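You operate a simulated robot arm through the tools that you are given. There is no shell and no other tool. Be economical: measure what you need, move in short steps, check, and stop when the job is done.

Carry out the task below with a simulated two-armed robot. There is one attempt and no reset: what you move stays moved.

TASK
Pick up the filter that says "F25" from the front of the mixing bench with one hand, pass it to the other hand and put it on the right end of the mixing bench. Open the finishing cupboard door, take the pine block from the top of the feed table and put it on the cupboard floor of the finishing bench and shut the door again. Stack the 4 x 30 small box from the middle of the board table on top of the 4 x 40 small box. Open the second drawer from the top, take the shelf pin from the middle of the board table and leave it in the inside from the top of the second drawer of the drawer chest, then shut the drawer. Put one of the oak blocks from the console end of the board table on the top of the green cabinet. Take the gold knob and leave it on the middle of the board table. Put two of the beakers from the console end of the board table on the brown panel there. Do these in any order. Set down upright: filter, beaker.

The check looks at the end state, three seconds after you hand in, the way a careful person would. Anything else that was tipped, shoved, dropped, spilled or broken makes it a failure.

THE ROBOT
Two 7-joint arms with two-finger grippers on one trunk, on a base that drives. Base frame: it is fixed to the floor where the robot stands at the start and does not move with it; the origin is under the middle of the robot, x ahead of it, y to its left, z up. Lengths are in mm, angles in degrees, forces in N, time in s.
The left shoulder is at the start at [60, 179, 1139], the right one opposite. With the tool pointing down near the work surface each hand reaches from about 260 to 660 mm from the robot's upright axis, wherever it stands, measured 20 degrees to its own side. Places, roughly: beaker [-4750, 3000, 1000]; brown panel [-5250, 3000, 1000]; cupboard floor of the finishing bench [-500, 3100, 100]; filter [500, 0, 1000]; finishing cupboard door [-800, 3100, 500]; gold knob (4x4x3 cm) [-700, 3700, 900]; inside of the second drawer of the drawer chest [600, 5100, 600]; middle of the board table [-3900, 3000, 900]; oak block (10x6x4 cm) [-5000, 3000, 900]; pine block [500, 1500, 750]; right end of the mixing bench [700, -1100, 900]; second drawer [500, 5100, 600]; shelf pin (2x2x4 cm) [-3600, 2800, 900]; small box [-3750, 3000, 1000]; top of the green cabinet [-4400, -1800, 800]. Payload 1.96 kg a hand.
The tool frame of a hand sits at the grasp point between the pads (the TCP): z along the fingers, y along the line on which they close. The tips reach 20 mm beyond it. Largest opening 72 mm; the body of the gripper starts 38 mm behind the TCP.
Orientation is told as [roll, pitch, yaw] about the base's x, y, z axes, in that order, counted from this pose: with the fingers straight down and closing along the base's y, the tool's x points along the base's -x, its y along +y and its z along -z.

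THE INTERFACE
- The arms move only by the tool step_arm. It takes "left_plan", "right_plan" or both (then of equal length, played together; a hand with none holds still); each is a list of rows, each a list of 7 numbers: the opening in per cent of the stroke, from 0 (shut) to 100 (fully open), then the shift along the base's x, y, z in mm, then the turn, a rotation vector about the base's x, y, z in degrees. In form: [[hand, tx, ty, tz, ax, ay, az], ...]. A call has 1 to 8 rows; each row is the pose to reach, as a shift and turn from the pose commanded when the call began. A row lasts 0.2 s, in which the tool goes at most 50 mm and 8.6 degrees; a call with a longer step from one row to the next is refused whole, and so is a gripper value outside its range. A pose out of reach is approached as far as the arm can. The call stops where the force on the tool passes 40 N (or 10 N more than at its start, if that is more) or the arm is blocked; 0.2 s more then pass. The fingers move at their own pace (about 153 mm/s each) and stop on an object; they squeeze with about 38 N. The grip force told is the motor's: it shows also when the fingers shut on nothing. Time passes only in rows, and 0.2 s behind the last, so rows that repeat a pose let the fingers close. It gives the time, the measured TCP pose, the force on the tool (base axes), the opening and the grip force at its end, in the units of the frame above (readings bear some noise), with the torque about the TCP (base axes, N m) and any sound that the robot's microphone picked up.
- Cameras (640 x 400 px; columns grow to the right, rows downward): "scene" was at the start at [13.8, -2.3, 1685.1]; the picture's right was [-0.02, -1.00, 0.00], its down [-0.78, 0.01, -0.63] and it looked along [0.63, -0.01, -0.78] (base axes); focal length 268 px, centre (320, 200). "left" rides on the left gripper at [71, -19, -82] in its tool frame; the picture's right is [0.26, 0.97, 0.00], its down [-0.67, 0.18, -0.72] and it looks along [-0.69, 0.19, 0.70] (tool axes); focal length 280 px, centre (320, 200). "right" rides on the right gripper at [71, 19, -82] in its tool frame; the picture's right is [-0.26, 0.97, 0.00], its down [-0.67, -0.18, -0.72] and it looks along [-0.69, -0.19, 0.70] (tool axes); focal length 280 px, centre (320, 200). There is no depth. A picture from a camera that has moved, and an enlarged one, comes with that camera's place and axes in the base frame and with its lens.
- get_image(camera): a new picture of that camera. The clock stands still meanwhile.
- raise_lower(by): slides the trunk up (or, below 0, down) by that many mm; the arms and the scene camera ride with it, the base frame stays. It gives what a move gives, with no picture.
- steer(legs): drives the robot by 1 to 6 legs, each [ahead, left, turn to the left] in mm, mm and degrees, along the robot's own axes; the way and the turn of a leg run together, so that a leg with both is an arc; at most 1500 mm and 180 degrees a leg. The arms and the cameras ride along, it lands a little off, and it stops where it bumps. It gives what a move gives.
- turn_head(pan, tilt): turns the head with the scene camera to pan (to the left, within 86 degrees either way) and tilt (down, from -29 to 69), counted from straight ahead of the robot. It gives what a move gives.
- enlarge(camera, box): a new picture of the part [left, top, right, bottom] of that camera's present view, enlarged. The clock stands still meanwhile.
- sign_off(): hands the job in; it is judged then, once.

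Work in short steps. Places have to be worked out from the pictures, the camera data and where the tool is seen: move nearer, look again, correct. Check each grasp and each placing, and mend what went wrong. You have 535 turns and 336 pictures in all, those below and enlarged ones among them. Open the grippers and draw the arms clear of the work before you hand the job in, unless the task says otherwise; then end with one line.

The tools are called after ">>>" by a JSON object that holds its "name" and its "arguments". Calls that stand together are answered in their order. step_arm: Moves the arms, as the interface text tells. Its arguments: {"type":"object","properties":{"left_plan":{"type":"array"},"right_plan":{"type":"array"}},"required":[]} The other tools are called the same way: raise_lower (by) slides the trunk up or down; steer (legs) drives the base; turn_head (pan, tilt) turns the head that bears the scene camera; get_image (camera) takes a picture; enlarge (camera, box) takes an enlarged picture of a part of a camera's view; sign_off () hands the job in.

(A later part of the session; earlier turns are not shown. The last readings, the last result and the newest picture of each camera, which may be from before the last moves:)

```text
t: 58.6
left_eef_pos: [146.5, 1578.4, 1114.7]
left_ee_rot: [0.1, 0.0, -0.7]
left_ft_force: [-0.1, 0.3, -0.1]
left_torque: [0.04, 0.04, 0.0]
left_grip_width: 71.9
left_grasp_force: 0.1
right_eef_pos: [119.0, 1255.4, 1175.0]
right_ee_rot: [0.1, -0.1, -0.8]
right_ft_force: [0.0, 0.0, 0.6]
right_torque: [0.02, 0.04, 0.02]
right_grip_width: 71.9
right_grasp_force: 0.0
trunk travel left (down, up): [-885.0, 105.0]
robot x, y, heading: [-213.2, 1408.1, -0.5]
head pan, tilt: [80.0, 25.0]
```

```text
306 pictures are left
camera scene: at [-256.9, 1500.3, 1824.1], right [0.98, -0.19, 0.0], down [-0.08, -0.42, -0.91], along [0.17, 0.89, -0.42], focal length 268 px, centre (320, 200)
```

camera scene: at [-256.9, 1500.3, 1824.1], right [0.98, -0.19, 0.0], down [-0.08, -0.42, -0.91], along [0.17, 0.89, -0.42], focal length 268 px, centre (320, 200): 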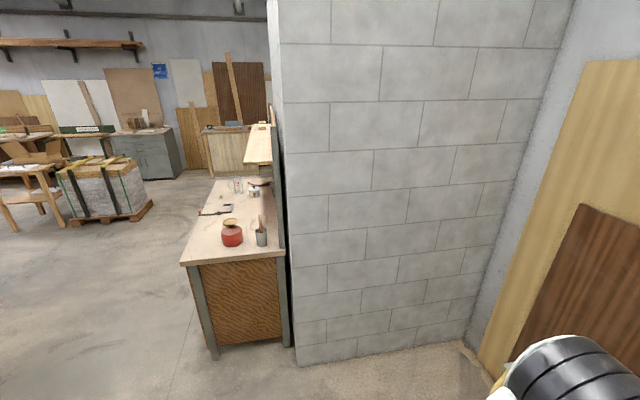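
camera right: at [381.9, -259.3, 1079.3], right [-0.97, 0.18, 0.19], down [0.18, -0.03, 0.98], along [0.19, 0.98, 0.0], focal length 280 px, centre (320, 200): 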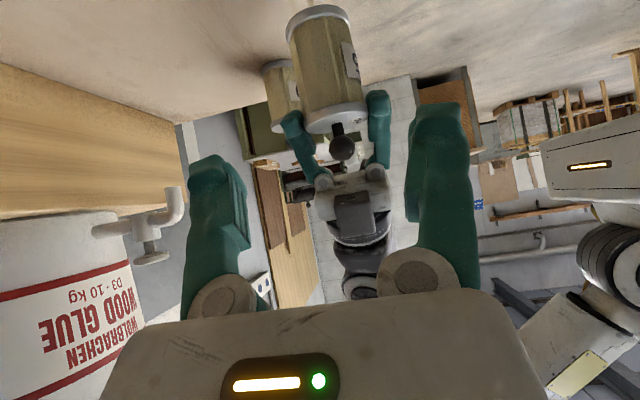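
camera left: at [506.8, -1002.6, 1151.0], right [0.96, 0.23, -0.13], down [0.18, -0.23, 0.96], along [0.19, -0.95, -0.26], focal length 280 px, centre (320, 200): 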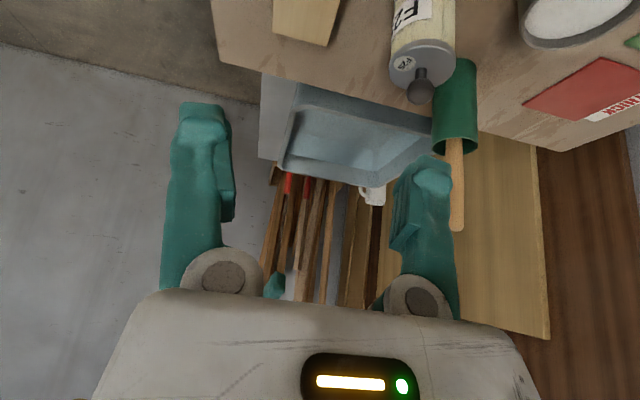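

Now a closer look at the blocks on the feed table.

>>> {"name": "turn_head", "arguments": {"pan": 0, "tilt": 40}}

>>> {"name": "enlarge", "arguments": {"camera": "scene", "box": [210, 190, 470, 300]}}

```text
t: 60.1
left_eef_pos: [144.9, 1578.6, 1114.5]
left_ee_rot: [-0.1, -0.1, -0.6]
left_ft_force: [0.4, -0.7, 1.0]
left_torque: [0.02, -0.03, -0.01]
left_grip_width: 71.8
left_grasp_force: 0.0
right_eef_pos: [118.8, 1256.8, 1175.6]
right_ee_rot: [-0.1, 0.0, -0.7]
right_ft_force: [0.2, -0.5, 0.1]
right_torque: [0.0, 0.03, -0.04]
right_grip_width: 72.0
right_grasp_force: 0.0
trunk travel left (down, up): [-885.0, 105.0]
robot x, y, heading: [-209.5, 1411.0, -0.7]
head pan, tilt: [0.0, 40.0]
```

```text
2.46 times, centred on (340, 245) of scene
camera zoom: at [-189.0, 1408.9, 1800.8], right [-0.01, -1.0, 0.0], down [-0.64, 0.01, -0.77], along [0.77, -0.01, -0.64], focal length 658 px, centre (271, 89)
```

zoom: 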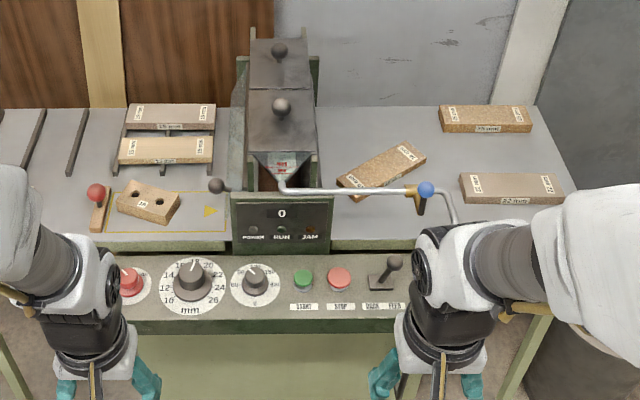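

Labels are too small from here; I drive a bit closer and lower, then enlarge each group.

>>> {"name": "steer", "arguments": {"legs": [[150, 0, 0]]}}

>>> {"name": "enlarge", "arguments": {"camera": "scene", "box": [240, 230, 340, 300]}}

>>> {"name": "enlarge", "arguments": {"camera": "scene", "box": [340, 230, 480, 320]}}

```text
t: 61.5
left_eef_pos: [294.7, 1575.7, 1114.6]
left_ee_rot: [0.1, -0.1, -0.7]
left_ft_force: [-1.8, -0.3, 0.0]
left_torque: [-0.03, -0.02, 0.03]
left_grip_width: 71.8
left_grasp_force: 0.0
right_eef_pos: [264.8, 1253.5, 1176.3]
right_ee_rot: [0.0, -0.1, -0.7]
right_ft_force: [-0.4, 0.2, 0.6]
right_torque: [-0.02, -0.03, -0.02]
right_grip_width: 72.1
right_grasp_force: 0.1
trunk travel left (down, up): [-885.0, 105.0]
robot x, y, heading: [-64.1, 1409.6, -0.7]
head pan, tilt: [0.0, 40.0]
```

```text
5.71 times, centred on (290, 265) of scene
camera zoom: at [-42.4, 1407.1, 1800.9], right [-0.01, -1.0, 0.0], down [-0.64, 0.01, -0.77], along [0.77, -0.01, -0.64], focal length 1529 px, centre (491, -171)
```

zoom: 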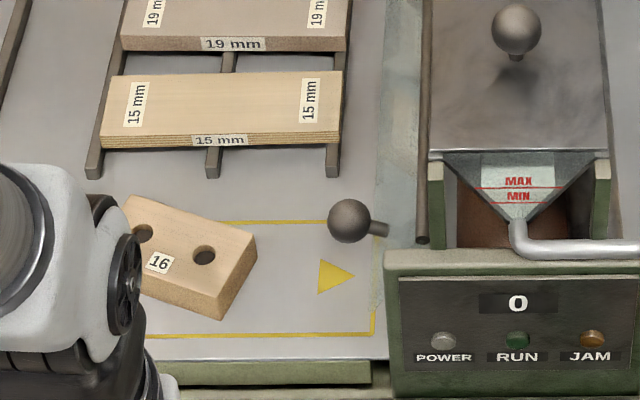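

```text
4.44 times, centred on (410, 275) of scene
camera zoom: at [-42.4, 1407.1, 1800.9], right [-0.01, -1.0, 0.0], down [-0.64, 0.01, -0.77], along [0.77, -0.01, -0.64], focal length 1189 px, centre (-80, -133)
```

zoom: 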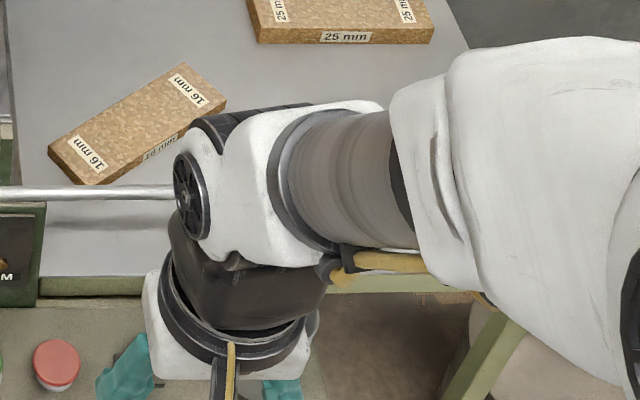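

The solid block with two dowel holes marked "16" near (650, 1635) is the pine block; the rest are sheet samples. I move closer and look with the left wrist camera.

>>> {"name": "steer", "arguments": {"legs": [[160, 30, 0]]}}

>>> {"name": "step_arm", "arguments": {"left_plan": [[100, 10, 10, -10, 0, 0, 0], [100, 25, 20, -20, 0, 0, 0], [100, 40, 20, -30, 0, 0, 0]]}}

>>> {"name": "get_image", "arguments": {"camera": "left"}}

>>> {"name": "get_image", "arguments": {"camera": "scene"}}

```text
t: 62.9
left_eef_pos: [453.8, 1604.4, 1115.1]
left_ee_rot: [0.1, -0.2, -0.6]
left_ft_force: [-0.6, -0.1, 1.3]
left_torque: [-0.03, 0.02, 0.0]
left_grip_width: 71.9
left_grasp_force: 0.0
right_eef_pos: [426.6, 1281.4, 1176.4]
right_ee_rot: [0.1, -0.1, -0.7]
right_ft_force: [-1.1, 0.2, 0.0]
right_torque: [0.0, -0.02, 0.04]
right_grip_width: 72.1
right_grasp_force: 0.1
trunk travel left (down, up): [-885.0, 105.0]
robot x, y, heading: [99.2, 1435.2, -0.9]
head pan, tilt: [0.0, 40.0]
```

```text
t: 63.7
left_eef_pos: [498.3, 1625.0, 1082.9]
left_ee_rot: [0.0, 0.1, -0.7]
left_ft_force: [0.8, -0.4, 0.4]
left_torque: [0.02, 0.0, 0.02]
left_grip_width: 71.9
left_grasp_force: 0.2
right_eef_pos: [430.6, 1281.9, 1176.3]
right_ee_rot: [0.0, 0.1, -0.7]
right_ft_force: [-0.4, -0.2, 0.2]
right_torque: [-0.03, -0.02, 0.01]
right_grip_width: 72.1
right_grasp_force: 0.0
trunk travel left (down, up): [-885.0, 105.0]
robot x, y, heading: [93.9, 1434.2, -0.4]
head pan, tilt: [0.0, 40.0]
```

```text
302 pictures are left
camera left: at [427.6, 1607.6, 1166.7], right [-0.25, 0.97, 0.0], down [0.68, 0.17, 0.71], along [0.69, 0.18, -0.7], focal length 280 px, centre (320, 200)
```

left: 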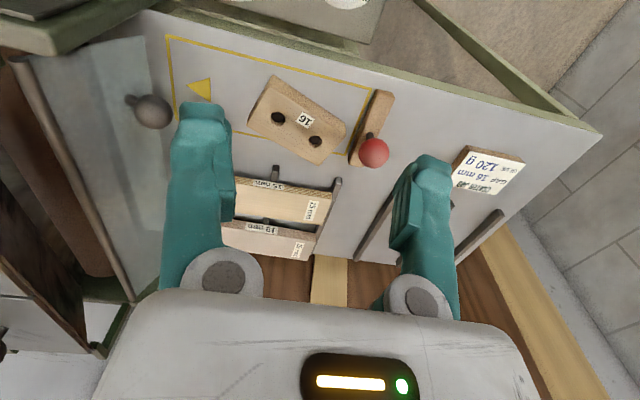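

```text
301 pictures are left
camera scene: at [123.9, 1435.0, 1800.8], right [-0.01, -1.0, 0.0], down [-0.64, 0.01, -0.77], along [0.77, -0.01, -0.64], focal length 268 px, centre (320, 200)
```

scene: 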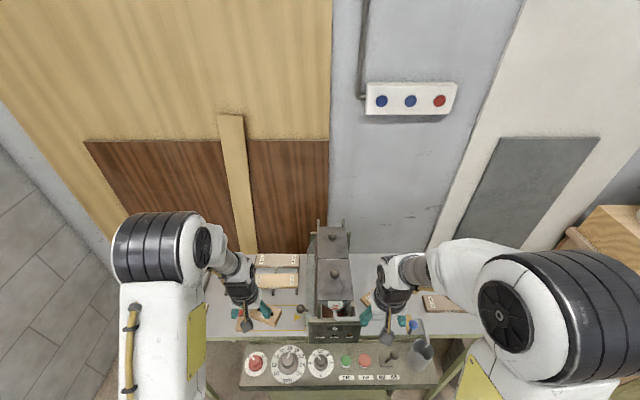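

Holes put the block's centre at about (645, 1631), top z≈813, long axis ~24° off y. I'll grip it from above with yaw 66°, set it square in the front, and regrip it slanted for the cupboard. First turn above it.

>>> {"name": "step_arm", "arguments": {"left_plan": [[100, 10, 0, -10, 0, 0, 8.4], [100, 25, 0, -25, 0, 0, 16.8], [100, 45, 2, -40, 0, 0, 25.2], [100, 65, 3, -60, 0, 0, 33.6], [100, 85, 4, -80, 0, 0, 42], [100, 105, 5, -100, 0, 0, 50.4], [100, 125, 5, -120, 0, 0, 58.8], [100, 145, 6, -130, 0, 0, 67]]}}

>>> {"name": "get_image", "arguments": {"camera": "left"}}

```text
t: 65.5
left_eef_pos: [643.1, 1630.8, 953.2]
left_ee_rot: [0.2, 0.1, 66.5]
left_ft_force: [0.3, -0.5, 0.5]
left_torque: [-0.01, 0.02, 0.02]
left_grip_width: 72.1
left_grasp_force: 0.1
right_eef_pos: [429.1, 1281.8, 1175.7]
right_ee_rot: [0.1, 0.0, -0.7]
right_ft_force: [1.1, 0.3, 0.2]
right_torque: [-0.02, -0.03, -0.02]
right_grip_width: 72.2
right_grasp_force: 0.0
trunk travel left (down, up): [-885.0, 105.0]
robot x, y, heading: [97.9, 1437.1, -0.9]
head pan, tilt: [0.0, 40.0]
```

```text
300 pictures are left
camera left: at [632.9, 1559.3, 1036.8], right [-0.99, 0.14, 0.0], down [0.1, 0.69, 0.71], along [0.1, 0.71, -0.7], focal length 280 px, centre (320, 200)
```

left: 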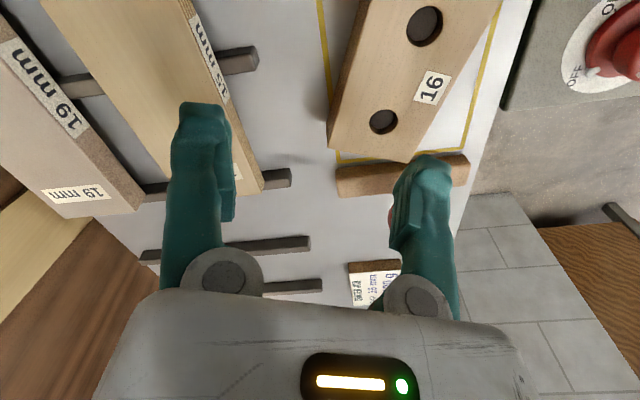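

Re-triangulating from both views: holes at (589,1602) and (607,1649), top at z≈890. I correct over the centre (598, 1625) and look again.

>>> {"name": "step_arm", "arguments": {"left_plan": [[100, -20, -2, 0, 0, 0, 1], [100, -45, -5, 0, 0, 0, 2], [100, -45, -5, -15, 0, 0, 2], [100, -45, -5, -15, 0, 0, 2]]}}

>>> {"name": "get_image", "arguments": {"camera": "left"}}

```text
t: 66.5
left_eef_pos: [595.6, 1624.7, 937.6]
left_ee_rot: [0.1, 0.0, 68.3]
left_ft_force: [0.5, 0.3, 0.5]
left_torque: [0.02, 0.0, 0.01]
left_grip_width: 71.9
left_grasp_force: 0.1
right_eef_pos: [429.4, 1282.3, 1176.0]
right_ee_rot: [0.0, 0.0, -0.7]
right_ft_force: [0.7, -0.1, 0.2]
right_torque: [0.04, 0.0, 0.0]
right_grip_width: 72.1
right_grasp_force: 0.0
trunk travel left (down, up): [-885.0, 105.0]
robot x, y, heading: [98.0, 1439.5, -0.5]
head pan, tilt: [0.0, 40.0]
```

```text
299 pictures are left
camera left: at [588.6, 1554.0, 1021.4], right [-0.99, 0.11, 0.0], down [0.08, 0.69, 0.72], along [0.08, 0.71, -0.7], focal length 280 px, centre (320, 200)
```

left: 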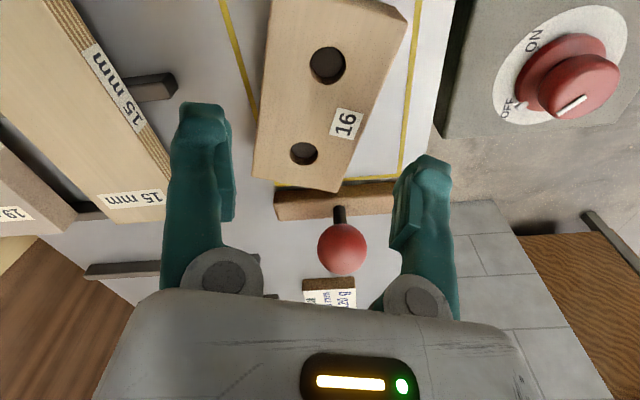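

Confirmed: centre (599, 1625), width ~55 mm. I descend over it.

>>> {"name": "step_arm", "arguments": {"left_plan": [[100, 3, 0, -20, 0, 0, 0], [100, 3, 0, -38, 0, 0, 0], [100, 3, 0, -48, 0, 0, 0], [100, 3, 0, -54, 0, 0, 0], [100, 3, 0, -58, 0, 0, 0]]}}

>>> {"name": "get_image", "arguments": {"camera": "left"}}

```text
t: 67.7
left_eef_pos: [599.3, 1625.9, 879.7]
left_ee_rot: [-0.1, 0.0, 68.2]
left_ft_force: [-0.5, 0.1, 0.4]
left_torque: [-0.01, 0.01, -0.04]
left_grip_width: 72.2
left_grasp_force: 0.0
right_eef_pos: [428.3, 1281.5, 1175.8]
right_ee_rot: [0.0, 0.0, -0.8]
right_ft_force: [0.4, -0.5, -0.3]
right_torque: [0.02, -0.02, 0.02]
right_grip_width: 71.8
right_grasp_force: 0.0
trunk travel left (down, up): [-885.0, 105.0]
robot x, y, heading: [95.2, 1436.7, -0.5]
head pan, tilt: [0.0, 40.0]
```

```text
298 pictures are left
camera left: at [592.1, 1554.1, 963.8], right [-0.99, 0.11, 0.0], down [0.08, 0.69, 0.72], along [0.08, 0.71, -0.7], focal length 280 px, centre (320, 200)
```

left: 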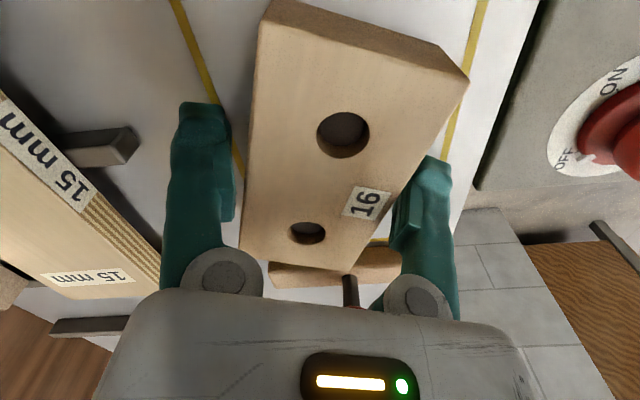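

Fingers straddle it. I close the grip.

>>> {"name": "step_arm", "arguments": {"left_plan": [[0, 0, 0, 0, 0, 0, 0], [0, 0, 0, 0, 0, 0, 0], [0, 0, 0, 0, 0, 0, 0], [0, 0, 0, 10, 0, 0, 0], [0, 0, 0, 30, 0, 0, 0], [0, 0, 0, 50, 0, 0, 0]]}}

>>> {"name": "get_image", "arguments": {"camera": "left"}}

```text
t: 69.1
left_eef_pos: [600.4, 1625.0, 931.9]
left_ee_rot: [0.1, 0.0, 68.2]
left_ft_force: [0.1, 0.5, -0.8]
left_torque: [0.0, -0.01, 0.03]
left_grip_width: 58.6
left_grasp_force: 37.9
right_eef_pos: [430.4, 1281.7, 1175.0]
right_ee_rot: [-0.1, 0.1, -0.6]
right_ft_force: [0.4, 0.1, 1.0]
right_torque: [0.02, 0.02, 0.02]
right_grip_width: 72.1
right_grasp_force: 0.0
trunk travel left (down, up): [-885.0, 105.0]
robot x, y, heading: [98.8, 1436.6, -0.7]
head pan, tilt: [0.0, 40.0]
```

```text
297 pictures are left
camera left: at [592.4, 1554.0, 1014.1], right [-0.99, 0.11, 0.0], down [0.08, 0.69, 0.72], along [0.08, 0.71, -0.7], focal length 280 px, centre (320, 200)
```

left: 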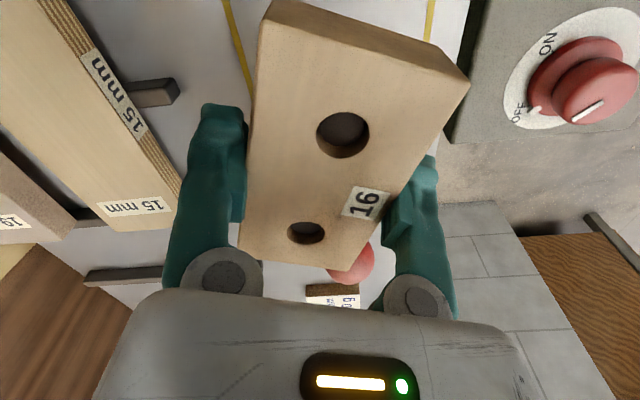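

Held at 58.6 mm. I rotate it square (yaw 0) above the table and set it back down in the free front area.

>>> {"name": "step_arm", "arguments": {"left_plan": [[0, 0, 0, 25, 0, 0, -8.5], [0, 0, 0, 40, 0, 0, -17], [0, 0, 0, 40, 0, 0, -25.5], [0, 0, 0, 40, 0, 0, -34], [0, 0, 0, 40, 0, 0, -42.5], [0, 0, 0, 40, 0, 0, -51], [0, 0, 0, 40, 0, 0, -59.5], [0, 0, 0, 40, 0, 0, -67.6]]}}

>>> {"name": "step_arm", "arguments": {"left_plan": [[0, 0, 0, -30, 0, 0, 0], [0, 0, 0, -60, 0, 0, 0], [0, 0, 0, -80, 0, 0, 0], [0, 0, 0, -87, 0, 0, 0], [0, 0, 0, -89, 0, 0, 0], [0, 0, 0, -90, 0, 0, 0]]}}

>>> {"name": "get_image", "arguments": {"camera": "left"}}

```text
t: 70.9
left_eef_pos: [598.6, 1626.9, 971.4]
left_ee_rot: [0.1, 0.1, 0.6]
left_ft_force: [-0.2, 0.2, -1.1]
left_torque: [0.01, 0.03, 0.0]
left_grip_width: 58.7
left_grasp_force: 37.8
right_eef_pos: [428.7, 1281.7, 1175.1]
right_ee_rot: [0.1, -0.1, -0.7]
right_ft_force: [0.0, -0.9, -0.4]
right_torque: [-0.01, 0.0, 0.01]
right_grip_width: 72.0
right_grasp_force: 0.1
trunk travel left (down, up): [-885.0, 105.0]
robot x, y, heading: [102.8, 1438.9, -0.7]
head pan, tilt: [0.0, 40.0]
```

```text
t: 72.3
left_eef_pos: [599.1, 1625.2, 881.0]
left_ee_rot: [0.1, -0.2, 0.7]
left_ft_force: [0.7, 1.0, 6.7]
left_torque: [-0.05, 0.35, -0.04]
left_grip_width: 58.6
left_grasp_force: 38.0
right_eef_pos: [428.7, 1281.7, 1175.8]
right_ee_rot: [0.0, 0.0, -0.7]
right_ft_force: [0.0, 0.0, -0.5]
right_torque: [0.0, -0.02, 0.01]
right_grip_width: 71.9
right_grasp_force: 0.1
trunk travel left (down, up): [-885.0, 105.0]
robot x, y, heading: [99.5, 1436.3, -0.6]
head pan, tilt: [0.0, 40.0]
```

```text
296 pictures are left
camera left: at [529.9, 1606.4, 964.2], right [-0.27, 0.96, 0.0], down [0.67, 0.19, 0.72], along [0.69, 0.2, -0.7], focal length 280 px, centre (320, 200)
```

left: 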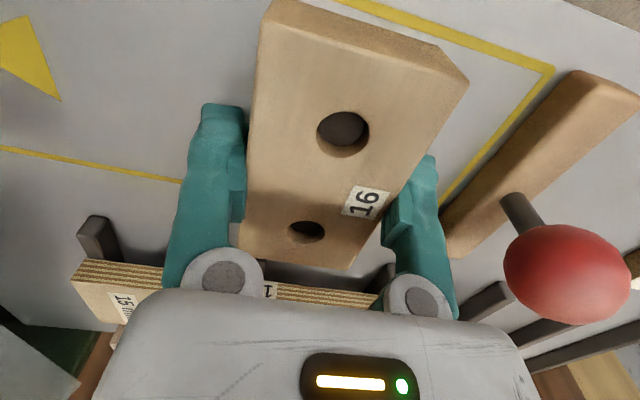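

It rests on the table. I release, rise, draw back and pitch the hand 45° forward.

>>> {"name": "step_arm", "arguments": {"left_plan": [[100, 0, 0, 0, 0, 0, 0], [100, 0, 0, 0, 0, 0, 0], [100, 0, 0, 30, 0, 0, 0], [100, 0, 0, 70, 0, 0, 0], [100, -20, 0, 100, 0, -8, 0], [100, -45, 0, 100, 0, -16, 0], [100, -70, 0, 90, 0, -24, 0], [100, -90, 0, 80, 0, -32, 0]]}}

>>> {"name": "step_arm", "arguments": {"left_plan": [[100, 0, 0, -5, 0, -6.5, 0], [100, 0, 0, -9, 0, -13, 0], [100, 0, 0, -9, 0, -13, 0]]}}

>>> {"name": "get_image", "arguments": {"camera": "left"}}

```text
t: 74.1
left_eef_pos: [509.0, 1625.6, 961.0]
left_ee_rot: [-0.4, -32.0, 0.9]
left_ft_force: [-0.8, 1.0, 0.6]
left_torque: [0.0, 0.03, 0.0]
left_grip_width: 72.0
left_grasp_force: 0.0
right_eef_pos: [428.5, 1282.3, 1174.9]
right_ee_rot: [0.0, 0.0, -0.7]
right_ft_force: [0.5, 0.5, -0.2]
right_torque: [-0.05, 0.01, 0.02]
right_grip_width: 71.9
right_grasp_force: 0.1
trunk travel left (down, up): [-885.0, 105.0]
robot x, y, heading: [100.2, 1439.0, -0.7]
head pan, tilt: [0.0, 40.0]
```

```text
t: 74.9
left_eef_pos: [509.3, 1625.5, 951.6]
left_ee_rot: [-0.7, -45.0, 1.1]
left_ft_force: [0.0, -0.2, 0.5]
left_torque: [0.02, -0.01, 0.01]
left_grip_width: 71.8
left_grasp_force: 0.1
right_eef_pos: [428.7, 1281.1, 1176.0]
right_ee_rot: [0.1, 0.0, -0.8]
right_ft_force: [-0.7, 0.2, 1.0]
right_torque: [0.03, 0.0, 0.03]
right_grip_width: 72.0
right_grasp_force: 0.1
trunk travel left (down, up): [-885.0, 105.0]
robot x, y, heading: [96.3, 1436.2, -0.7]
head pan, tilt: [0.0, 40.0]
```

```text
295 pictures are left
camera left: at [402.4, 1606.2, 961.0], right [-0.19, 0.96, -0.19], down [-0.03, 0.19, 0.98], along [0.98, 0.2, -0.01], focal length 280 px, centre (320, 200)
```

left: 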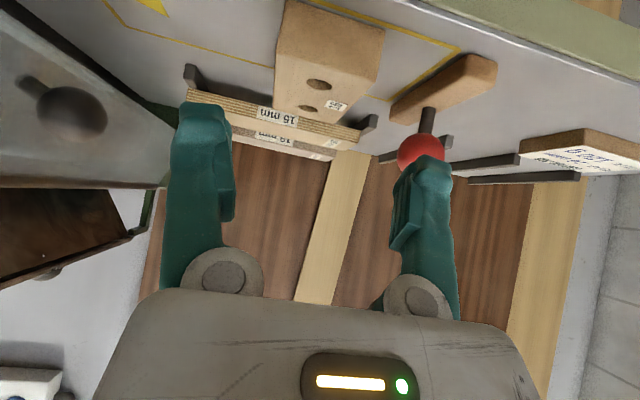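

The block lines up. I advance down the slant onto its near end.

>>> {"name": "step_arm", "arguments": {"left_plan": [[100, 18, 0, -18, 0, 0, 0], [100, 36, -1, -36, 0, 0, 0], [100, 52, -2, -52, 0, 0, 0], [100, 62, -2, -61, 0, 0, 0], [100, 69, -2, -67, 0, 0, 0], [100, 69, -2, -67, 0, 0, 0]]}}

>>> {"name": "get_image", "arguments": {"camera": "left"}}

```text
t: 76.3
left_eef_pos: [578.5, 1623.6, 885.8]
left_ee_rot: [-0.6, -45.0, 1.0]
left_ft_force: [-0.2, -0.1, 0.5]
left_torque: [0.02, -0.01, 0.01]
left_grip_width: 72.1
left_grasp_force: 0.0
right_eef_pos: [428.3, 1281.2, 1176.0]
right_ee_rot: [0.0, 0.0, -0.7]
right_ft_force: [-0.1, -0.4, -0.3]
right_torque: [0.01, 0.06, 0.0]
right_grip_width: 71.9
right_grasp_force: 0.0
trunk travel left (down, up): [-885.0, 105.0]
robot x, y, heading: [94.0, 1435.3, -0.8]
head pan, tilt: [0.0, 40.0]
```

```text
294 pictures are left
camera left: at [471.5, 1604.8, 893.8], right [-0.19, 0.96, -0.19], down [-0.03, 0.19, 0.98], along [0.98, 0.2, -0.01], focal length 280 px, centre (320, 200)
```

left: 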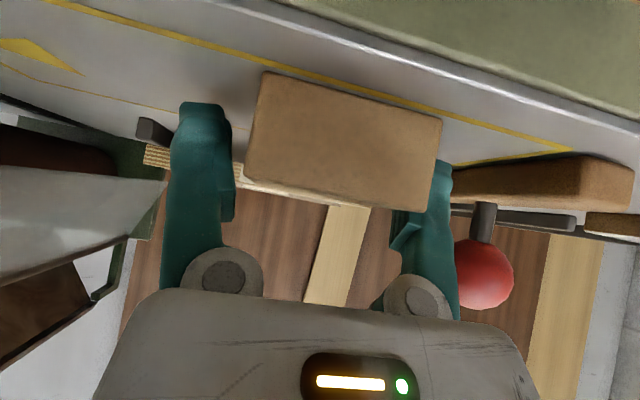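

Centered on the fingers. I close and lift.

>>> {"name": "step_arm", "arguments": {"left_plan": [[100, 0, 0, -3, 0, 0, 0], [0, 0, 0, -3, 0, 0, 0], [0, 0, 0, -3, 0, 0, 0], [0, 0, 0, -3, 0, 0, 0], [0, 0, 0, 10, 0, 0, 0], [0, 0, 0, 40, 0, 0, 0], [0, 0, 0, 80, 0, 0, 0]]}}

>>> {"name": "get_image", "arguments": {"camera": "left"}}

```text
t: 77.9
left_eef_pos: [578.1, 1622.9, 966.9]
left_ee_rot: [-0.7, -45.1, 1.0]
left_ft_force: [-0.5, -0.2, -0.9]
left_torque: [0.02, 0.0, 0.0]
left_grip_width: 65.8
left_grasp_force: 37.8
right_eef_pos: [428.0, 1281.2, 1176.3]
right_ee_rot: [0.2, 0.0, -0.7]
right_ft_force: [-1.2, 0.5, 0.1]
right_torque: [-0.01, -0.03, 0.02]
right_grip_width: 72.1
right_grasp_force: 0.1
trunk travel left (down, up): [-885.0, 105.0]
robot x, y, heading: [97.4, 1435.9, -0.6]
head pan, tilt: [0.0, 40.0]
```

```text
293 pictures are left
camera left: at [470.9, 1604.3, 974.3], right [-0.19, 0.96, -0.19], down [-0.03, 0.19, 0.98], along [0.98, 0.2, -0.01], focal length 280 px, centre (320, 200)
```

left: 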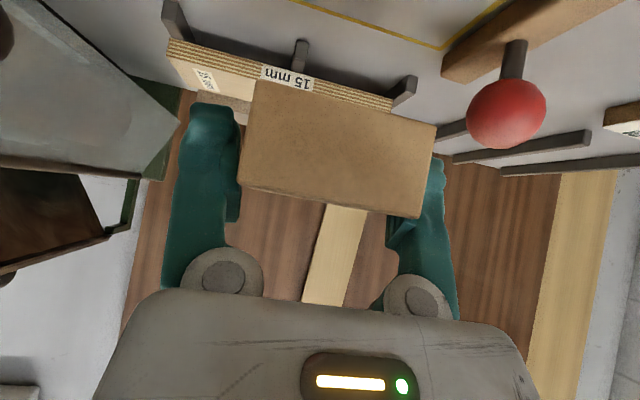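

Grip width reads 65.8, larger than before; I check how the block sits in the fingers with the head camera.

>>> {"name": "enlarge", "arguments": {"camera": "scene", "box": [200, 230, 330, 360]}}

```text
3.08 times, centred on (265, 295) of scene
camera zoom: at [120.8, 1434.7, 1800.7], right [-0.01, -1.0, 0.0], down [-0.64, 0.01, -0.77], along [0.77, -0.01, -0.64], focal length 823 px, centre (489, -92)
```

zoom: 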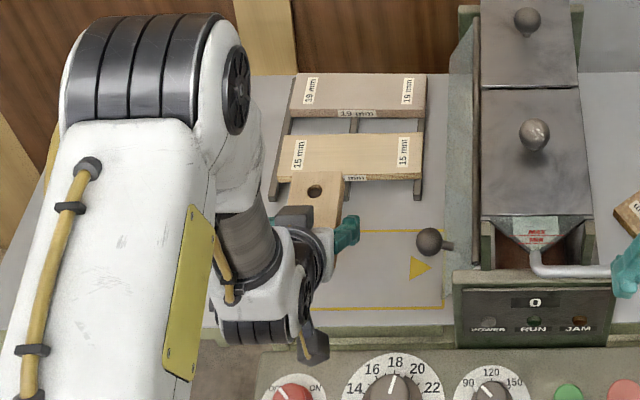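

The block is held well along the fingers. I tuck the hand in and back away, then look toward the finishing bench.

>>> {"name": "steer", "arguments": {"legs": [[-500, 0, 0]]}}

>>> {"name": "step_arm", "arguments": {"left_plan": [[0, -30, 0, 20, 0, 0, 0], [0, -60, 0, 40, 0, 0, 0], [0, -90, 0, 60, 0, 0, 0], [0, -110, 0, 80, 0, 0, 0]]}}

>>> {"name": "turn_head", "arguments": {"pan": 86, "tilt": 20}}

>>> {"name": "get_image", "arguments": {"camera": "scene"}}

```text
t: 80.8
left_eef_pos: [84.5, 1629.0, 964.6]
left_ee_rot: [-0.8, -44.9, 1.2]
left_ft_force: [0.3, -0.1, -0.1]
left_torque: [0.01, -0.02, 0.0]
left_grip_width: 65.3
left_grasp_force: 38.4
right_eef_pos: [-65.3, 1287.6, 1175.3]
right_ee_rot: [0.0, -0.1, -0.6]
right_ft_force: [-0.4, -0.4, 0.3]
right_torque: [-0.01, 0.01, 0.01]
right_grip_width: 71.9
right_grasp_force: 0.0
trunk travel left (down, up): [-885.0, 105.0]
robot x, y, heading: [-396.8, 1442.1, -0.6]
head pan, tilt: [0.0, 40.0]
```

```text
t: 81.8
left_eef_pos: [-27.5, 1629.5, 1045.2]
left_ee_rot: [-0.6, -45.1, 1.1]
left_ft_force: [0.3, 0.1, -1.2]
left_torque: [-0.01, 0.01, 0.02]
left_grip_width: 65.1
left_grasp_force: 38.5
right_eef_pos: [-66.1, 1288.5, 1175.3]
right_ee_rot: [0.1, 0.0, -0.6]
right_ft_force: [0.5, 0.4, 0.3]
right_torque: [0.0, -0.01, 0.01]
right_grip_width: 72.3
right_grasp_force: 0.1
trunk travel left (down, up): [-885.0, 105.0]
robot x, y, heading: [-396.8, 1442.5, -0.5]
head pan, tilt: [0.0, 40.0]
```

```text
t: 83.4
left_eef_pos: [-26.3, 1630.0, 1043.6]
left_ee_rot: [-0.8, -45.1, 1.2]
left_ft_force: [0.4, -0.2, -0.4]
left_torque: [0.02, 0.01, -0.01]
left_grip_width: 65.0
left_grasp_force: 38.3
right_eef_pos: [-66.6, 1287.3, 1176.2]
right_ee_rot: [0.0, 0.0, -0.6]
right_ft_force: [0.3, 0.3, -0.3]
right_torque: [-0.01, -0.03, -0.01]
right_grip_width: 71.9
right_grasp_force: 0.1
trunk travel left (down, up): [-885.0, 105.0]
robot x, y, heading: [-399.6, 1439.3, -0.6]
head pan, tilt: [85.9, 20.0]
```

```text
291 pictures are left
camera scene: at [-451.3, 1534.0, 1832.2], right [1.0, -0.08, 0.0], down [-0.03, -0.34, -0.94], along [0.08, 0.94, -0.34], focal length 268 px, centre (320, 200)
```

scene: 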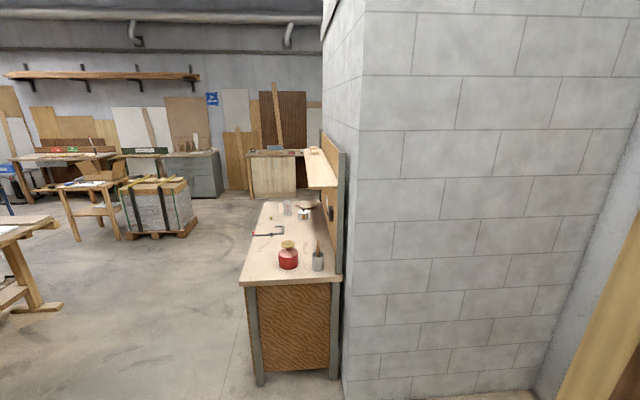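

The bench front is at x≈-775, y from 2800 to 4150, with open floor to the west. I drive to about (-1420, 3100).

>>> {"name": "steer", "arguments": {"legs": [[-1020, 0, 0.6], [0, 850, 0], [0, 800, 0]]}}

>>> {"name": "turn_head", "arguments": {"pan": 0, "tilt": 35}}

>>> {"name": "get_image", "arguments": {"camera": "scene"}}

```text
t: 96.7
left_eef_pos: [-1062.8, 3281.9, 1044.8]
left_ee_rot: [-0.6, -45.0, 1.7]
left_ft_force: [-1.1, 0.7, -0.9]
left_torque: [-0.02, 0.02, 0.02]
left_grip_width: 61.9
left_grasp_force: 37.6
right_eef_pos: [-1099.1, 2940.8, 1175.4]
right_ee_rot: [0.2, 0.0, -0.1]
right_ft_force: [-0.3, 0.3, -0.1]
right_torque: [-0.02, -0.02, 0.01]
right_grip_width: 72.3
right_grasp_force: 0.1
trunk travel left (down, up): [-885.0, 105.0]
robot x, y, heading: [-1430.4, 3089.3, 0.1]
head pan, tilt: [85.9, 20.0]
```

```text
t: 98.3
left_eef_pos: [-1063.8, 3283.9, 1045.2]
left_ee_rot: [-0.7, -44.9, 1.7]
left_ft_force: [-0.6, -0.2, -1.6]
left_torque: [0.0, 0.03, 0.03]
left_grip_width: 61.7
left_grasp_force: 37.8
right_eef_pos: [-1099.3, 2940.0, 1176.0]
right_ee_rot: [0.0, 0.0, 0.0]
right_ft_force: [-0.8, 0.8, 0.2]
right_torque: [0.01, 0.02, 0.0]
right_grip_width: 72.2
right_grasp_force: 0.1
trunk travel left (down, up): [-885.0, 105.0]
robot x, y, heading: [-1430.9, 3090.4, -0.2]
head pan, tilt: [0.0, 35.0]
```

```text
290 pictures are left
camera scene: at [-1405.6, 3090.8, 1808.3], right [0.0, -1.0, 0.0], down [-0.57, 0.0, -0.82], along [0.82, 0.0, -0.57], focal length 268 px, centre (320, 200)
```

scene: 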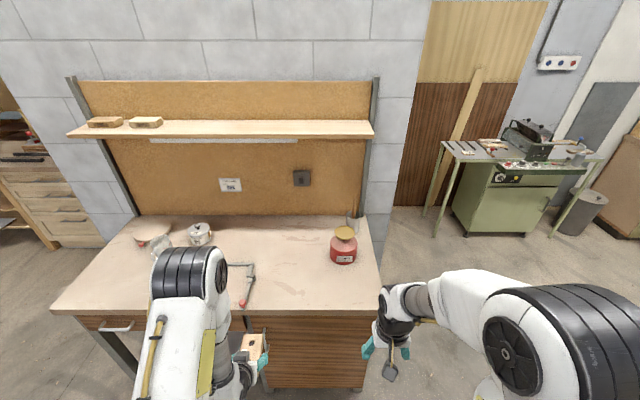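

The cupboard is under the right part of the bench. I look lower to find its handle and hinge.

>>> {"name": "turn_head", "arguments": {"pan": 0, "tilt": 30}}

>>> {"name": "raise_lower", "arguments": {"by": -500}}

>>> {"name": "get_image", "arguments": {"camera": "scene"}}

>>> {"name": "get_image", "arguments": {"camera": "right"}}

```text
t: 99.0
left_eef_pos: [-1063.2, 3283.5, 1044.3]
left_ee_rot: [-0.8, -45.1, 1.8]
left_ft_force: [0.3, -0.7, -1.5]
left_torque: [0.0, 0.03, -0.03]
left_grip_width: 61.9
left_grasp_force: 38.4
right_eef_pos: [-1100.3, 2940.6, 1176.0]
right_ee_rot: [0.1, 0.1, 0.0]
right_ft_force: [-0.1, 0.4, -0.4]
right_torque: [0.0, 0.02, 0.02]
right_grip_width: 72.0
right_grasp_force: 0.1
trunk travel left (down, up): [-885.0, 105.0]
robot x, y, heading: [-1432.4, 3090.2, 0.1]
head pan, tilt: [0.0, 30.0]
```

```text
refused: -500 is not a number from -400 to 400
```

```text
289 pictures are left
camera scene: at [-1403.2, 3090.8, 1816.1], right [0.0, -1.0, 0.0], down [-0.5, 0.0, -0.87], along [0.87, 0.0, -0.5], focal length 268 px, centre (320, 200)
```

scene: 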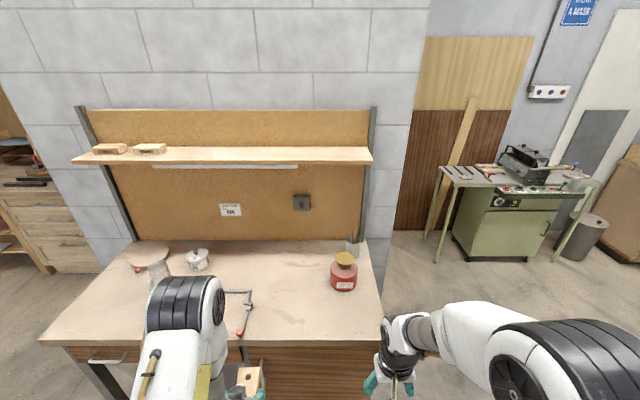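

```text
288 pictures are left
camera right: at [-1171.2, 2960.7, 1258.4], right [0.26, 0.96, 0.0], down [0.67, -0.18, 0.72], along [0.69, -0.19, -0.7], focal length 280 px, centre (320, 200)
```

right: 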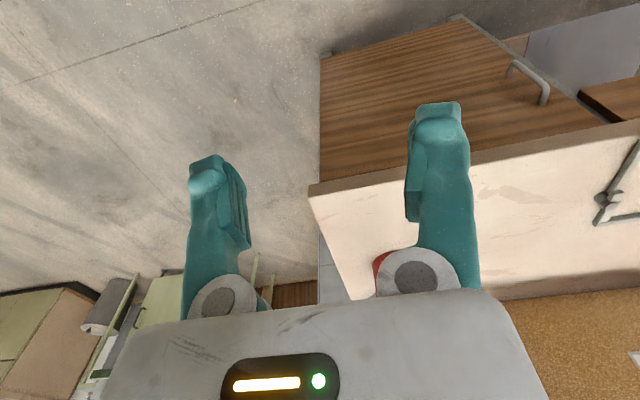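

The door has a vertical bar handle near y≈3340, z 530–700, so the hinge is on the right (y≈2880). I lower the trunk and shift left so the right hand works at the handle.

>>> {"name": "raise_lower", "arguments": {"by": -400}}

>>> {"name": "steer", "arguments": {"legs": [[0, 330, 0]]}}

>>> {"name": "turn_head", "arguments": {"pan": -10, "tilt": 40}}

>>> {"name": "get_image", "arguments": {"camera": "scene"}}

>>> {"name": "get_image", "arguments": {"camera": "right"}}

```text
t: 102.8
left_eef_pos: [-1062.7, 3283.2, 644.4]
left_ee_rot: [-0.8, -45.0, 1.8]
left_ft_force: [0.9, -0.5, -1.0]
left_torque: [0.02, 0.02, -0.02]
left_grip_width: 61.2
left_grasp_force: 38.1
right_eef_pos: [-1098.7, 2941.0, 776.0]
right_ee_rot: [0.0, 0.0, 0.0]
right_ft_force: [-0.1, -0.6, -0.4]
right_torque: [-0.02, 0.0, 0.0]
right_grip_width: 72.0
right_grasp_force: 0.0
trunk travel left (down, up): [-485.0, 505.0]
robot x, y, heading: [-1431.6, 3089.9, 0.0]
head pan, tilt: [0.0, 30.0]
```

```text
t: 105.0
left_eef_pos: [-1063.9, 3613.6, 645.4]
left_ee_rot: [-0.7, -45.0, 1.7]
left_ft_force: [0.3, 0.0, -0.5]
left_torque: [0.0, 0.02, 0.01]
left_grip_width: 60.6
left_grasp_force: 37.9
right_eef_pos: [-1100.2, 3270.6, 775.8]
right_ee_rot: [0.0, 0.1, -0.1]
right_ft_force: [-0.4, -0.6, 0.2]
right_torque: [-0.02, 0.01, -0.01]
right_grip_width: 71.8
right_grasp_force: 0.1
trunk travel left (down, up): [-485.0, 505.0]
robot x, y, heading: [-1430.9, 3420.0, -0.0]
head pan, tilt: [0.0, 30.0]
```

```text
t: 105.7
left_eef_pos: [-1064.2, 3612.8, 644.2]
left_ee_rot: [-0.8, -45.1, 1.7]
left_ft_force: [0.3, 0.0, -0.9]
left_torque: [0.04, 0.01, 0.02]
left_grip_width: 60.4
left_grasp_force: 38.0
right_eef_pos: [-1100.5, 3270.0, 775.3]
right_ee_rot: [0.0, 0.1, -0.1]
right_ft_force: [1.3, -0.8, 0.1]
right_torque: [-0.03, 0.01, 0.01]
right_grip_width: 72.0
right_grasp_force: 0.1
trunk travel left (down, up): [-485.0, 505.0]
robot x, y, heading: [-1433.1, 3421.5, 0.1]
head pan, tilt: [-10.0, 40.0]
```

```text
287 pictures are left
camera scene: at [-1410.0, 3405.5, 1400.8], right [-0.17, -0.98, 0.0], down [-0.63, 0.11, -0.77], along [0.75, -0.13, -0.64], focal length 268 px, centre (320, 200)
```

scene: 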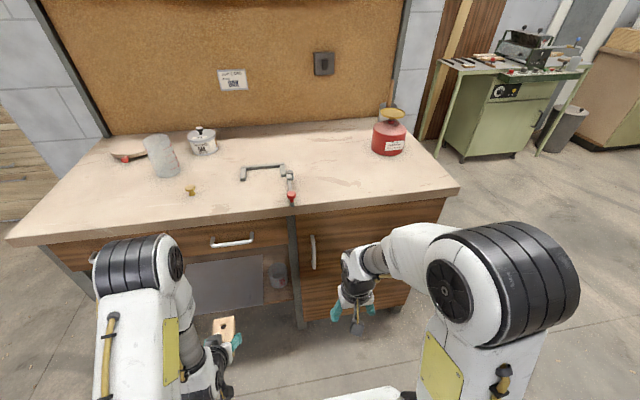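

```text
286 pictures are left
camera right: at [-1171.3, 3290.0, 858.4], right [0.26, 0.96, 0.0], down [0.67, -0.18, 0.72], along [0.69, -0.19, -0.7], focal length 280 px, centre (320, 200)
```

right: 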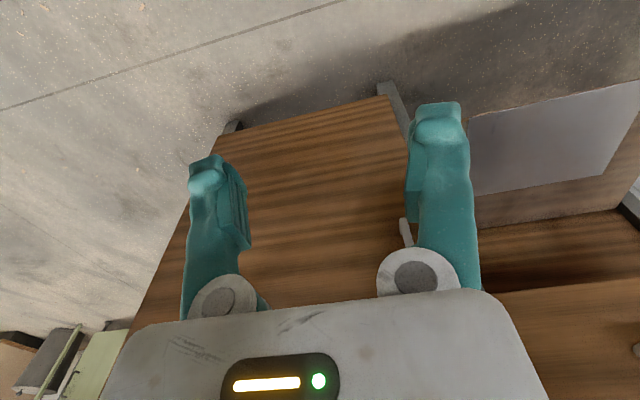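

Handle triangulated at about (-808, 3325), z 550–728. I pitch the right hand to point forward, in front of the handle.

>>> {"name": "step_arm", "arguments": {"right_plan": [[100, 0, 5, -10, 0, -8.5, 0], [100, 0, 12, -25, 0, -17, 0], [100, 0, 20, -40, 0, -25.5, 0], [100, 5, 28, -60, 0, -34, 0], [100, 20, 36, -80, 0, -42.5, 0], [100, 40, 44, -100, 0, -51, 0], [100, 60, 50, -120, 0, -59.5, 0], [100, 80, 55, -135, 0, -68, 0]]}}

>>> {"name": "step_arm", "arguments": {"right_plan": [[100, 15, 0, 0, 0, -7.5, 0], [100, 30, 0, 0, 0, -15, 0], [100, 40, 0, 0, 0, -22, 0], [100, 40, 0, 0, 0, -22, 0]]}}

>>> {"name": "get_image", "arguments": {"camera": "right"}}

>>> {"name": "get_image", "arguments": {"camera": "scene"}}

```text
t: 107.5
left_eef_pos: [-1063.8, 3612.3, 643.2]
left_ee_rot: [-0.7, -45.0, 1.6]
left_ft_force: [-0.4, -0.3, -0.5]
left_torque: [-0.01, 0.03, 0.01]
left_grip_width: 60.3
left_grasp_force: 37.3
right_eef_pos: [-1020.3, 3325.2, 641.5]
right_ee_rot: [0.0, -68.2, 0.0]
right_ft_force: [0.2, -0.1, -0.3]
right_torque: [-0.04, -0.03, -0.02]
right_grip_width: 71.8
right_grasp_force: 0.1
right hand out of reach, approached as far as the arm can: row 2, 3, 4, 5, 6
trunk travel left (down, up): [-485.0, 505.0]
robot x, y, heading: [-1432.8, 3420.1, 0.1]
head pan, tilt: [-10.0, 40.0]
```

```text
t: 108.5
left_eef_pos: [-1063.0, 3613.2, 645.1]
left_ee_rot: [-0.8, -45.0, 1.7]
left_ft_force: [0.4, -0.2, -0.3]
left_torque: [0.01, 0.05, -0.01]
left_grip_width: 60.0
left_grasp_force: 37.6
right_eef_pos: [-980.2, 3325.2, 641.0]
right_ee_rot: [155.8, -89.8, -155.9]
right_ft_force: [0.0, -0.1, -0.4]
right_torque: [0.03, 0.0, 0.02]
right_grip_width: 71.9
right_grasp_force: 0.1
trunk travel left (down, up): [-485.0, 505.0]
robot x, y, heading: [-1431.5, 3423.7, -0.1]
head pan, tilt: [-10.0, 40.0]
```

```text
285 pictures are left
camera right: at [-1062.0, 3344.8, 571.0], right [0.0, 0.96, 0.26], down [-0.72, -0.18, 0.67], along [0.7, -0.19, 0.69], focal length 280 px, centre (320, 200)
```

right: 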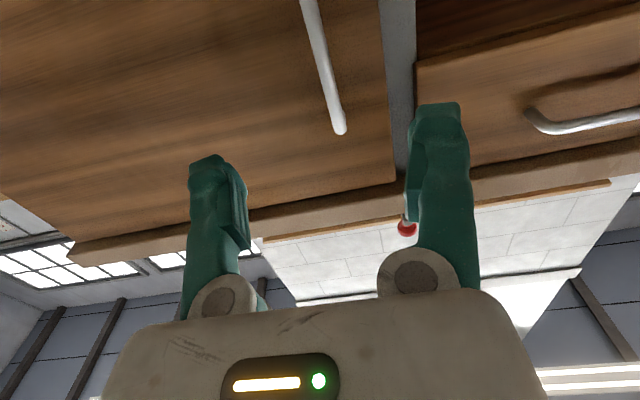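

```text
284 pictures are left
camera scene: at [-1410.1, 3405.5, 1400.8], right [-0.17, -0.98, 0.0], down [-0.63, 0.11, -0.77], along [0.75, -0.13, -0.64], focal length 268 px, centre (320, 200)
```

scene: 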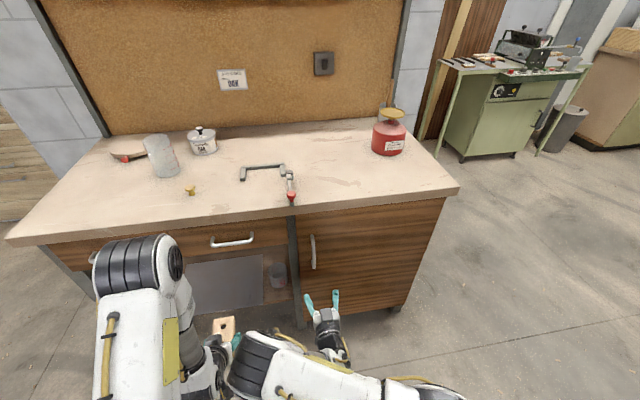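

The handle's x/y is confirmed (y≈3322). I drive forward 100 mm, then reach the last part with the arm.

>>> {"name": "steer", "arguments": {"legs": [[90, 0, 0]]}}

>>> {"name": "step_arm", "arguments": {"right_plan": [[100, 15, -2, 0, 0, 0, 0], [100, 30, -3, 0, 0, 0, 0], [100, 45, -3, 0, 0, 0, 0]]}}

>>> {"name": "get_image", "arguments": {"camera": "right"}}

```text
t: 109.6
left_eef_pos: [-973.0, 3613.0, 644.0]
left_ee_rot: [-0.7, -44.9, 1.7]
left_ft_force: [0.0, -0.4, -1.0]
left_torque: [-0.03, 0.03, 0.01]
left_grip_width: 60.0
left_grasp_force: 37.9
right_eef_pos: [-888.5, 3326.0, 639.7]
right_ee_rot: [42.0, -89.8, -42.0]
right_ft_force: [-0.2, -0.4, 0.2]
right_torque: [0.01, 0.04, 0.02]
right_grip_width: 72.2
right_grasp_force: 0.1
trunk travel left (down, up): [-485.0, 505.0]
robot x, y, heading: [-1340.9, 3420.8, -0.2]
head pan, tilt: [-10.0, 40.0]
```

```text
t: 110.4
left_eef_pos: [-972.7, 3611.9, 644.6]
left_ee_rot: [-0.7, -45.0, 1.7]
left_ft_force: [-0.4, -0.3, -1.2]
left_torque: [-0.01, 0.03, -0.02]
left_grip_width: 60.1
left_grasp_force: 38.0
right_eef_pos: [-844.4, 3323.7, 639.8]
right_ee_rot: [85.5, -90.0, -85.4]
right_ft_force: [0.8, 1.1, 0.6]
right_torque: [0.04, 0.0, 0.03]
right_grip_width: 72.2
right_grasp_force: 0.1
trunk travel left (down, up): [-485.0, 505.0]
robot x, y, heading: [-1343.2, 3420.8, -0.0]
head pan, tilt: [-10.0, 40.0]
```

```text
283 pictures are left
camera right: at [-926.7, 3342.3, 570.6], right [0.0, 0.96, 0.26], down [-0.72, -0.18, 0.67], along [0.7, -0.19, 0.69], focal length 280 px, centre (320, 200)
```

right: 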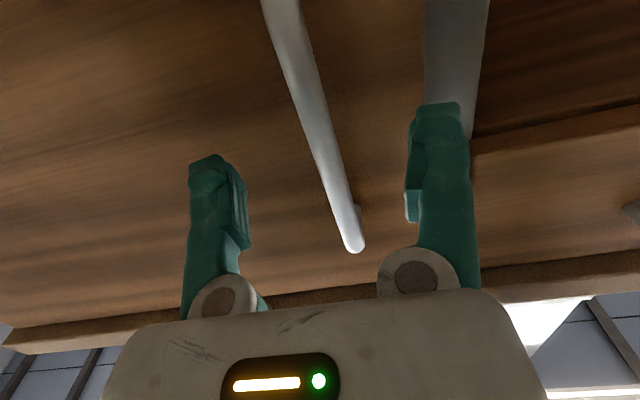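

Handle bar is between the fingers, about 25–30 mm ahead. I advance 30 mm and close.

>>> {"name": "step_arm", "arguments": {"right_plan": [[100, 12, 0, 0, 0, 0, 0], [100, 24, 0, 0, 0, 0, 0], [100, 32, 0, 0, 0, 0, 0], [0, 32, 0, 0, 0, 0, 0], [0, 32, 0, 0, 0, 0, 0], [0, 32, 0, 0, 0, 0, 0]]}}

>>> {"name": "get_image", "arguments": {"camera": "right"}}

```text
t: 111.8
left_eef_pos: [-973.1, 3612.8, 644.6]
left_ee_rot: [-0.7, -44.9, 1.7]
left_ft_force: [0.0, -0.3, -1.1]
left_torque: [0.0, 0.02, 0.04]
left_grip_width: 59.8
left_grasp_force: 37.9
right_eef_pos: [-812.5, 3323.4, 640.4]
right_ee_rot: [118.1, -89.9, -118.0]
right_ft_force: [0.4, 3.0, 1.2]
right_torque: [-0.01, -0.04, -0.05]
right_grip_width: 0.1
right_grasp_force: 29.8
trunk travel left (down, up): [-485.0, 505.0]
robot x, y, heading: [-1343.6, 3422.0, 0.2]
head pan, tilt: [-10.0, 40.0]
```

```text
282 pictures are left
camera right: at [-894.7, 3342.8, 570.9], right [0.0, 0.96, 0.26], down [-0.72, -0.18, 0.67], along [0.7, -0.19, 0.69], focal length 280 px, centre (320, 200)
```

right: 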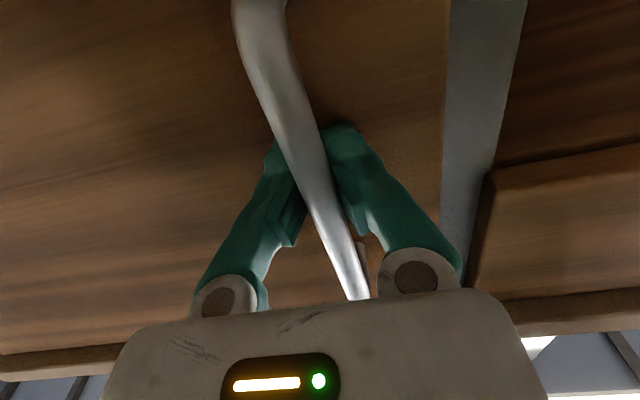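

The fingertips have closed behind the bar, hooking it. I pull along the door's arc, turning the hand with it.

>>> {"name": "step_arm", "arguments": {"right_plan": [[0, -29, -5, 0, 0, 0, 3], [0, -57, -11, 0, 0, 0, 6], [0, -86, -20, 0, 0, 0, 10], [0, -113, -30, 0, 0, 0, 13]]}}

>>> {"name": "get_image", "arguments": {"camera": "right"}}

>>> {"name": "get_image", "arguments": {"camera": "scene"}}

```text
t: 112.7
left_eef_pos: [-973.0, 3612.2, 645.1]
left_ee_rot: [-0.6, -45.0, 1.7]
left_ft_force: [-0.2, -0.1, 0.2]
left_torque: [0.04, 0.01, 0.0]
left_grip_width: 59.5
left_grasp_force: 38.6
right_eef_pos: [-901.4, 3306.5, 640.8]
right_ee_rot: [95.1, -89.5, -84.2]
right_ft_force: [-1.4, 3.1, 1.4]
right_torque: [-0.05, 0.03, -0.03]
right_grip_width: 0.0
right_grasp_force: 29.7
trunk travel left (down, up): [-485.0, 505.0]
robot x, y, heading: [-1342.9, 3420.3, 0.1]
head pan, tilt: [-10.0, 40.0]
stopped in row 4 (right hand): the force on the tool passed its limit at 42 N (the readings are from after the stop); the commanded pose is now the measured one
```

```text
281 pictures are left
camera right: at [-985.6, 3311.0, 571.1], right [-0.18, 0.95, 0.27], down [-0.67, -0.32, 0.67], along [0.72, -0.06, 0.69], focal length 280 px, centre (320, 200)
```

right: 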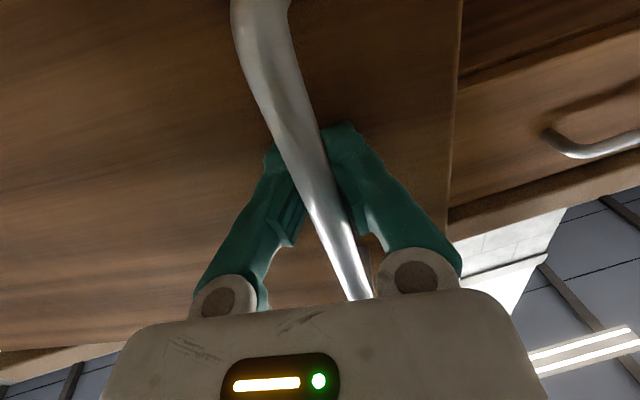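

```text
280 pictures are left
camera scene: at [-1319.8, 3404.5, 1400.9], right [-0.17, -0.98, 0.0], down [-0.63, 0.11, -0.77], along [0.75, -0.13, -0.64], focal length 268 px, centre (320, 200)
```

scene: 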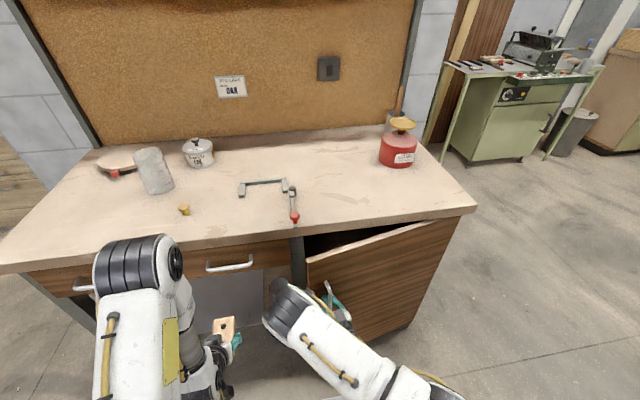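

The door is opening (about 12°). I continue along the arc more slowly.

>>> {"name": "step_arm", "arguments": {"right_plan": [[0, -22, -9, 0, 0, 0, 3], [0, -46, -19, 0, 0, 0, 6], [0, -67, -30, 0, 0, 0, 9], [0, -87, -41, 0, 0, 0, 12], [0, -107, -54, 0, 0, 0, 15], [0, -126, -68, 0, 0, 0, 18], [0, -144, -82, 0, 0, 0, 21], [0, -161, -98, 0, 0, 0, 24]]}}

>>> {"name": "get_image", "arguments": {"camera": "scene"}}

```text
t: 113.6
left_eef_pos: [-975.4, 3615.3, 644.8]
left_ee_rot: [-0.9, -45.0, 1.9]
left_ft_force: [0.2, -0.2, -0.5]
left_torque: [0.04, 0.02, -0.06]
left_grip_width: 59.5
left_grasp_force: 37.9
right_eef_pos: [-977.1, 3278.2, 642.5]
right_ee_rot: [106.5, -88.1, -85.2]
right_ft_force: [-11.2, 21.9, -4.5]
right_torque: [-0.18, -0.3, -0.36]
right_grip_width: 0.0
right_grasp_force: 29.6
trunk travel left (down, up): [-485.0, 505.0]
robot x, y, heading: [-1344.7, 3420.0, 0.2]
head pan, tilt: [-10.0, 40.0]
stopped in row 4 (right hand): the force on the tool passed its limit at 127 N (the readings are from after the stop); the commanded pose is now the measured one
```

```text
279 pictures are left
camera scene: at [-1321.2, 3408.5, 1400.9], right [-0.17, -0.99, 0.0], down [-0.63, 0.11, -0.77], along [0.76, -0.13, -0.64], focal length 268 px, centre (320, 200)
```

scene: 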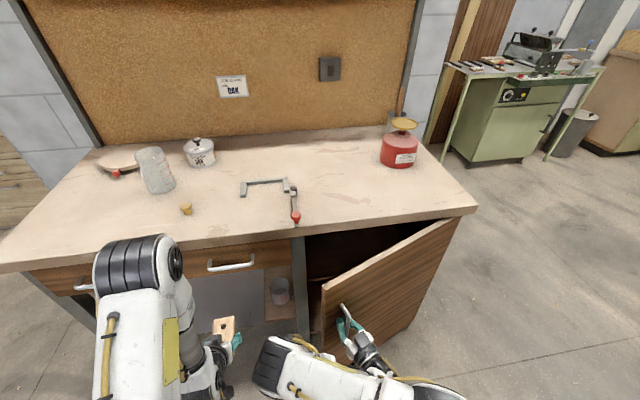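

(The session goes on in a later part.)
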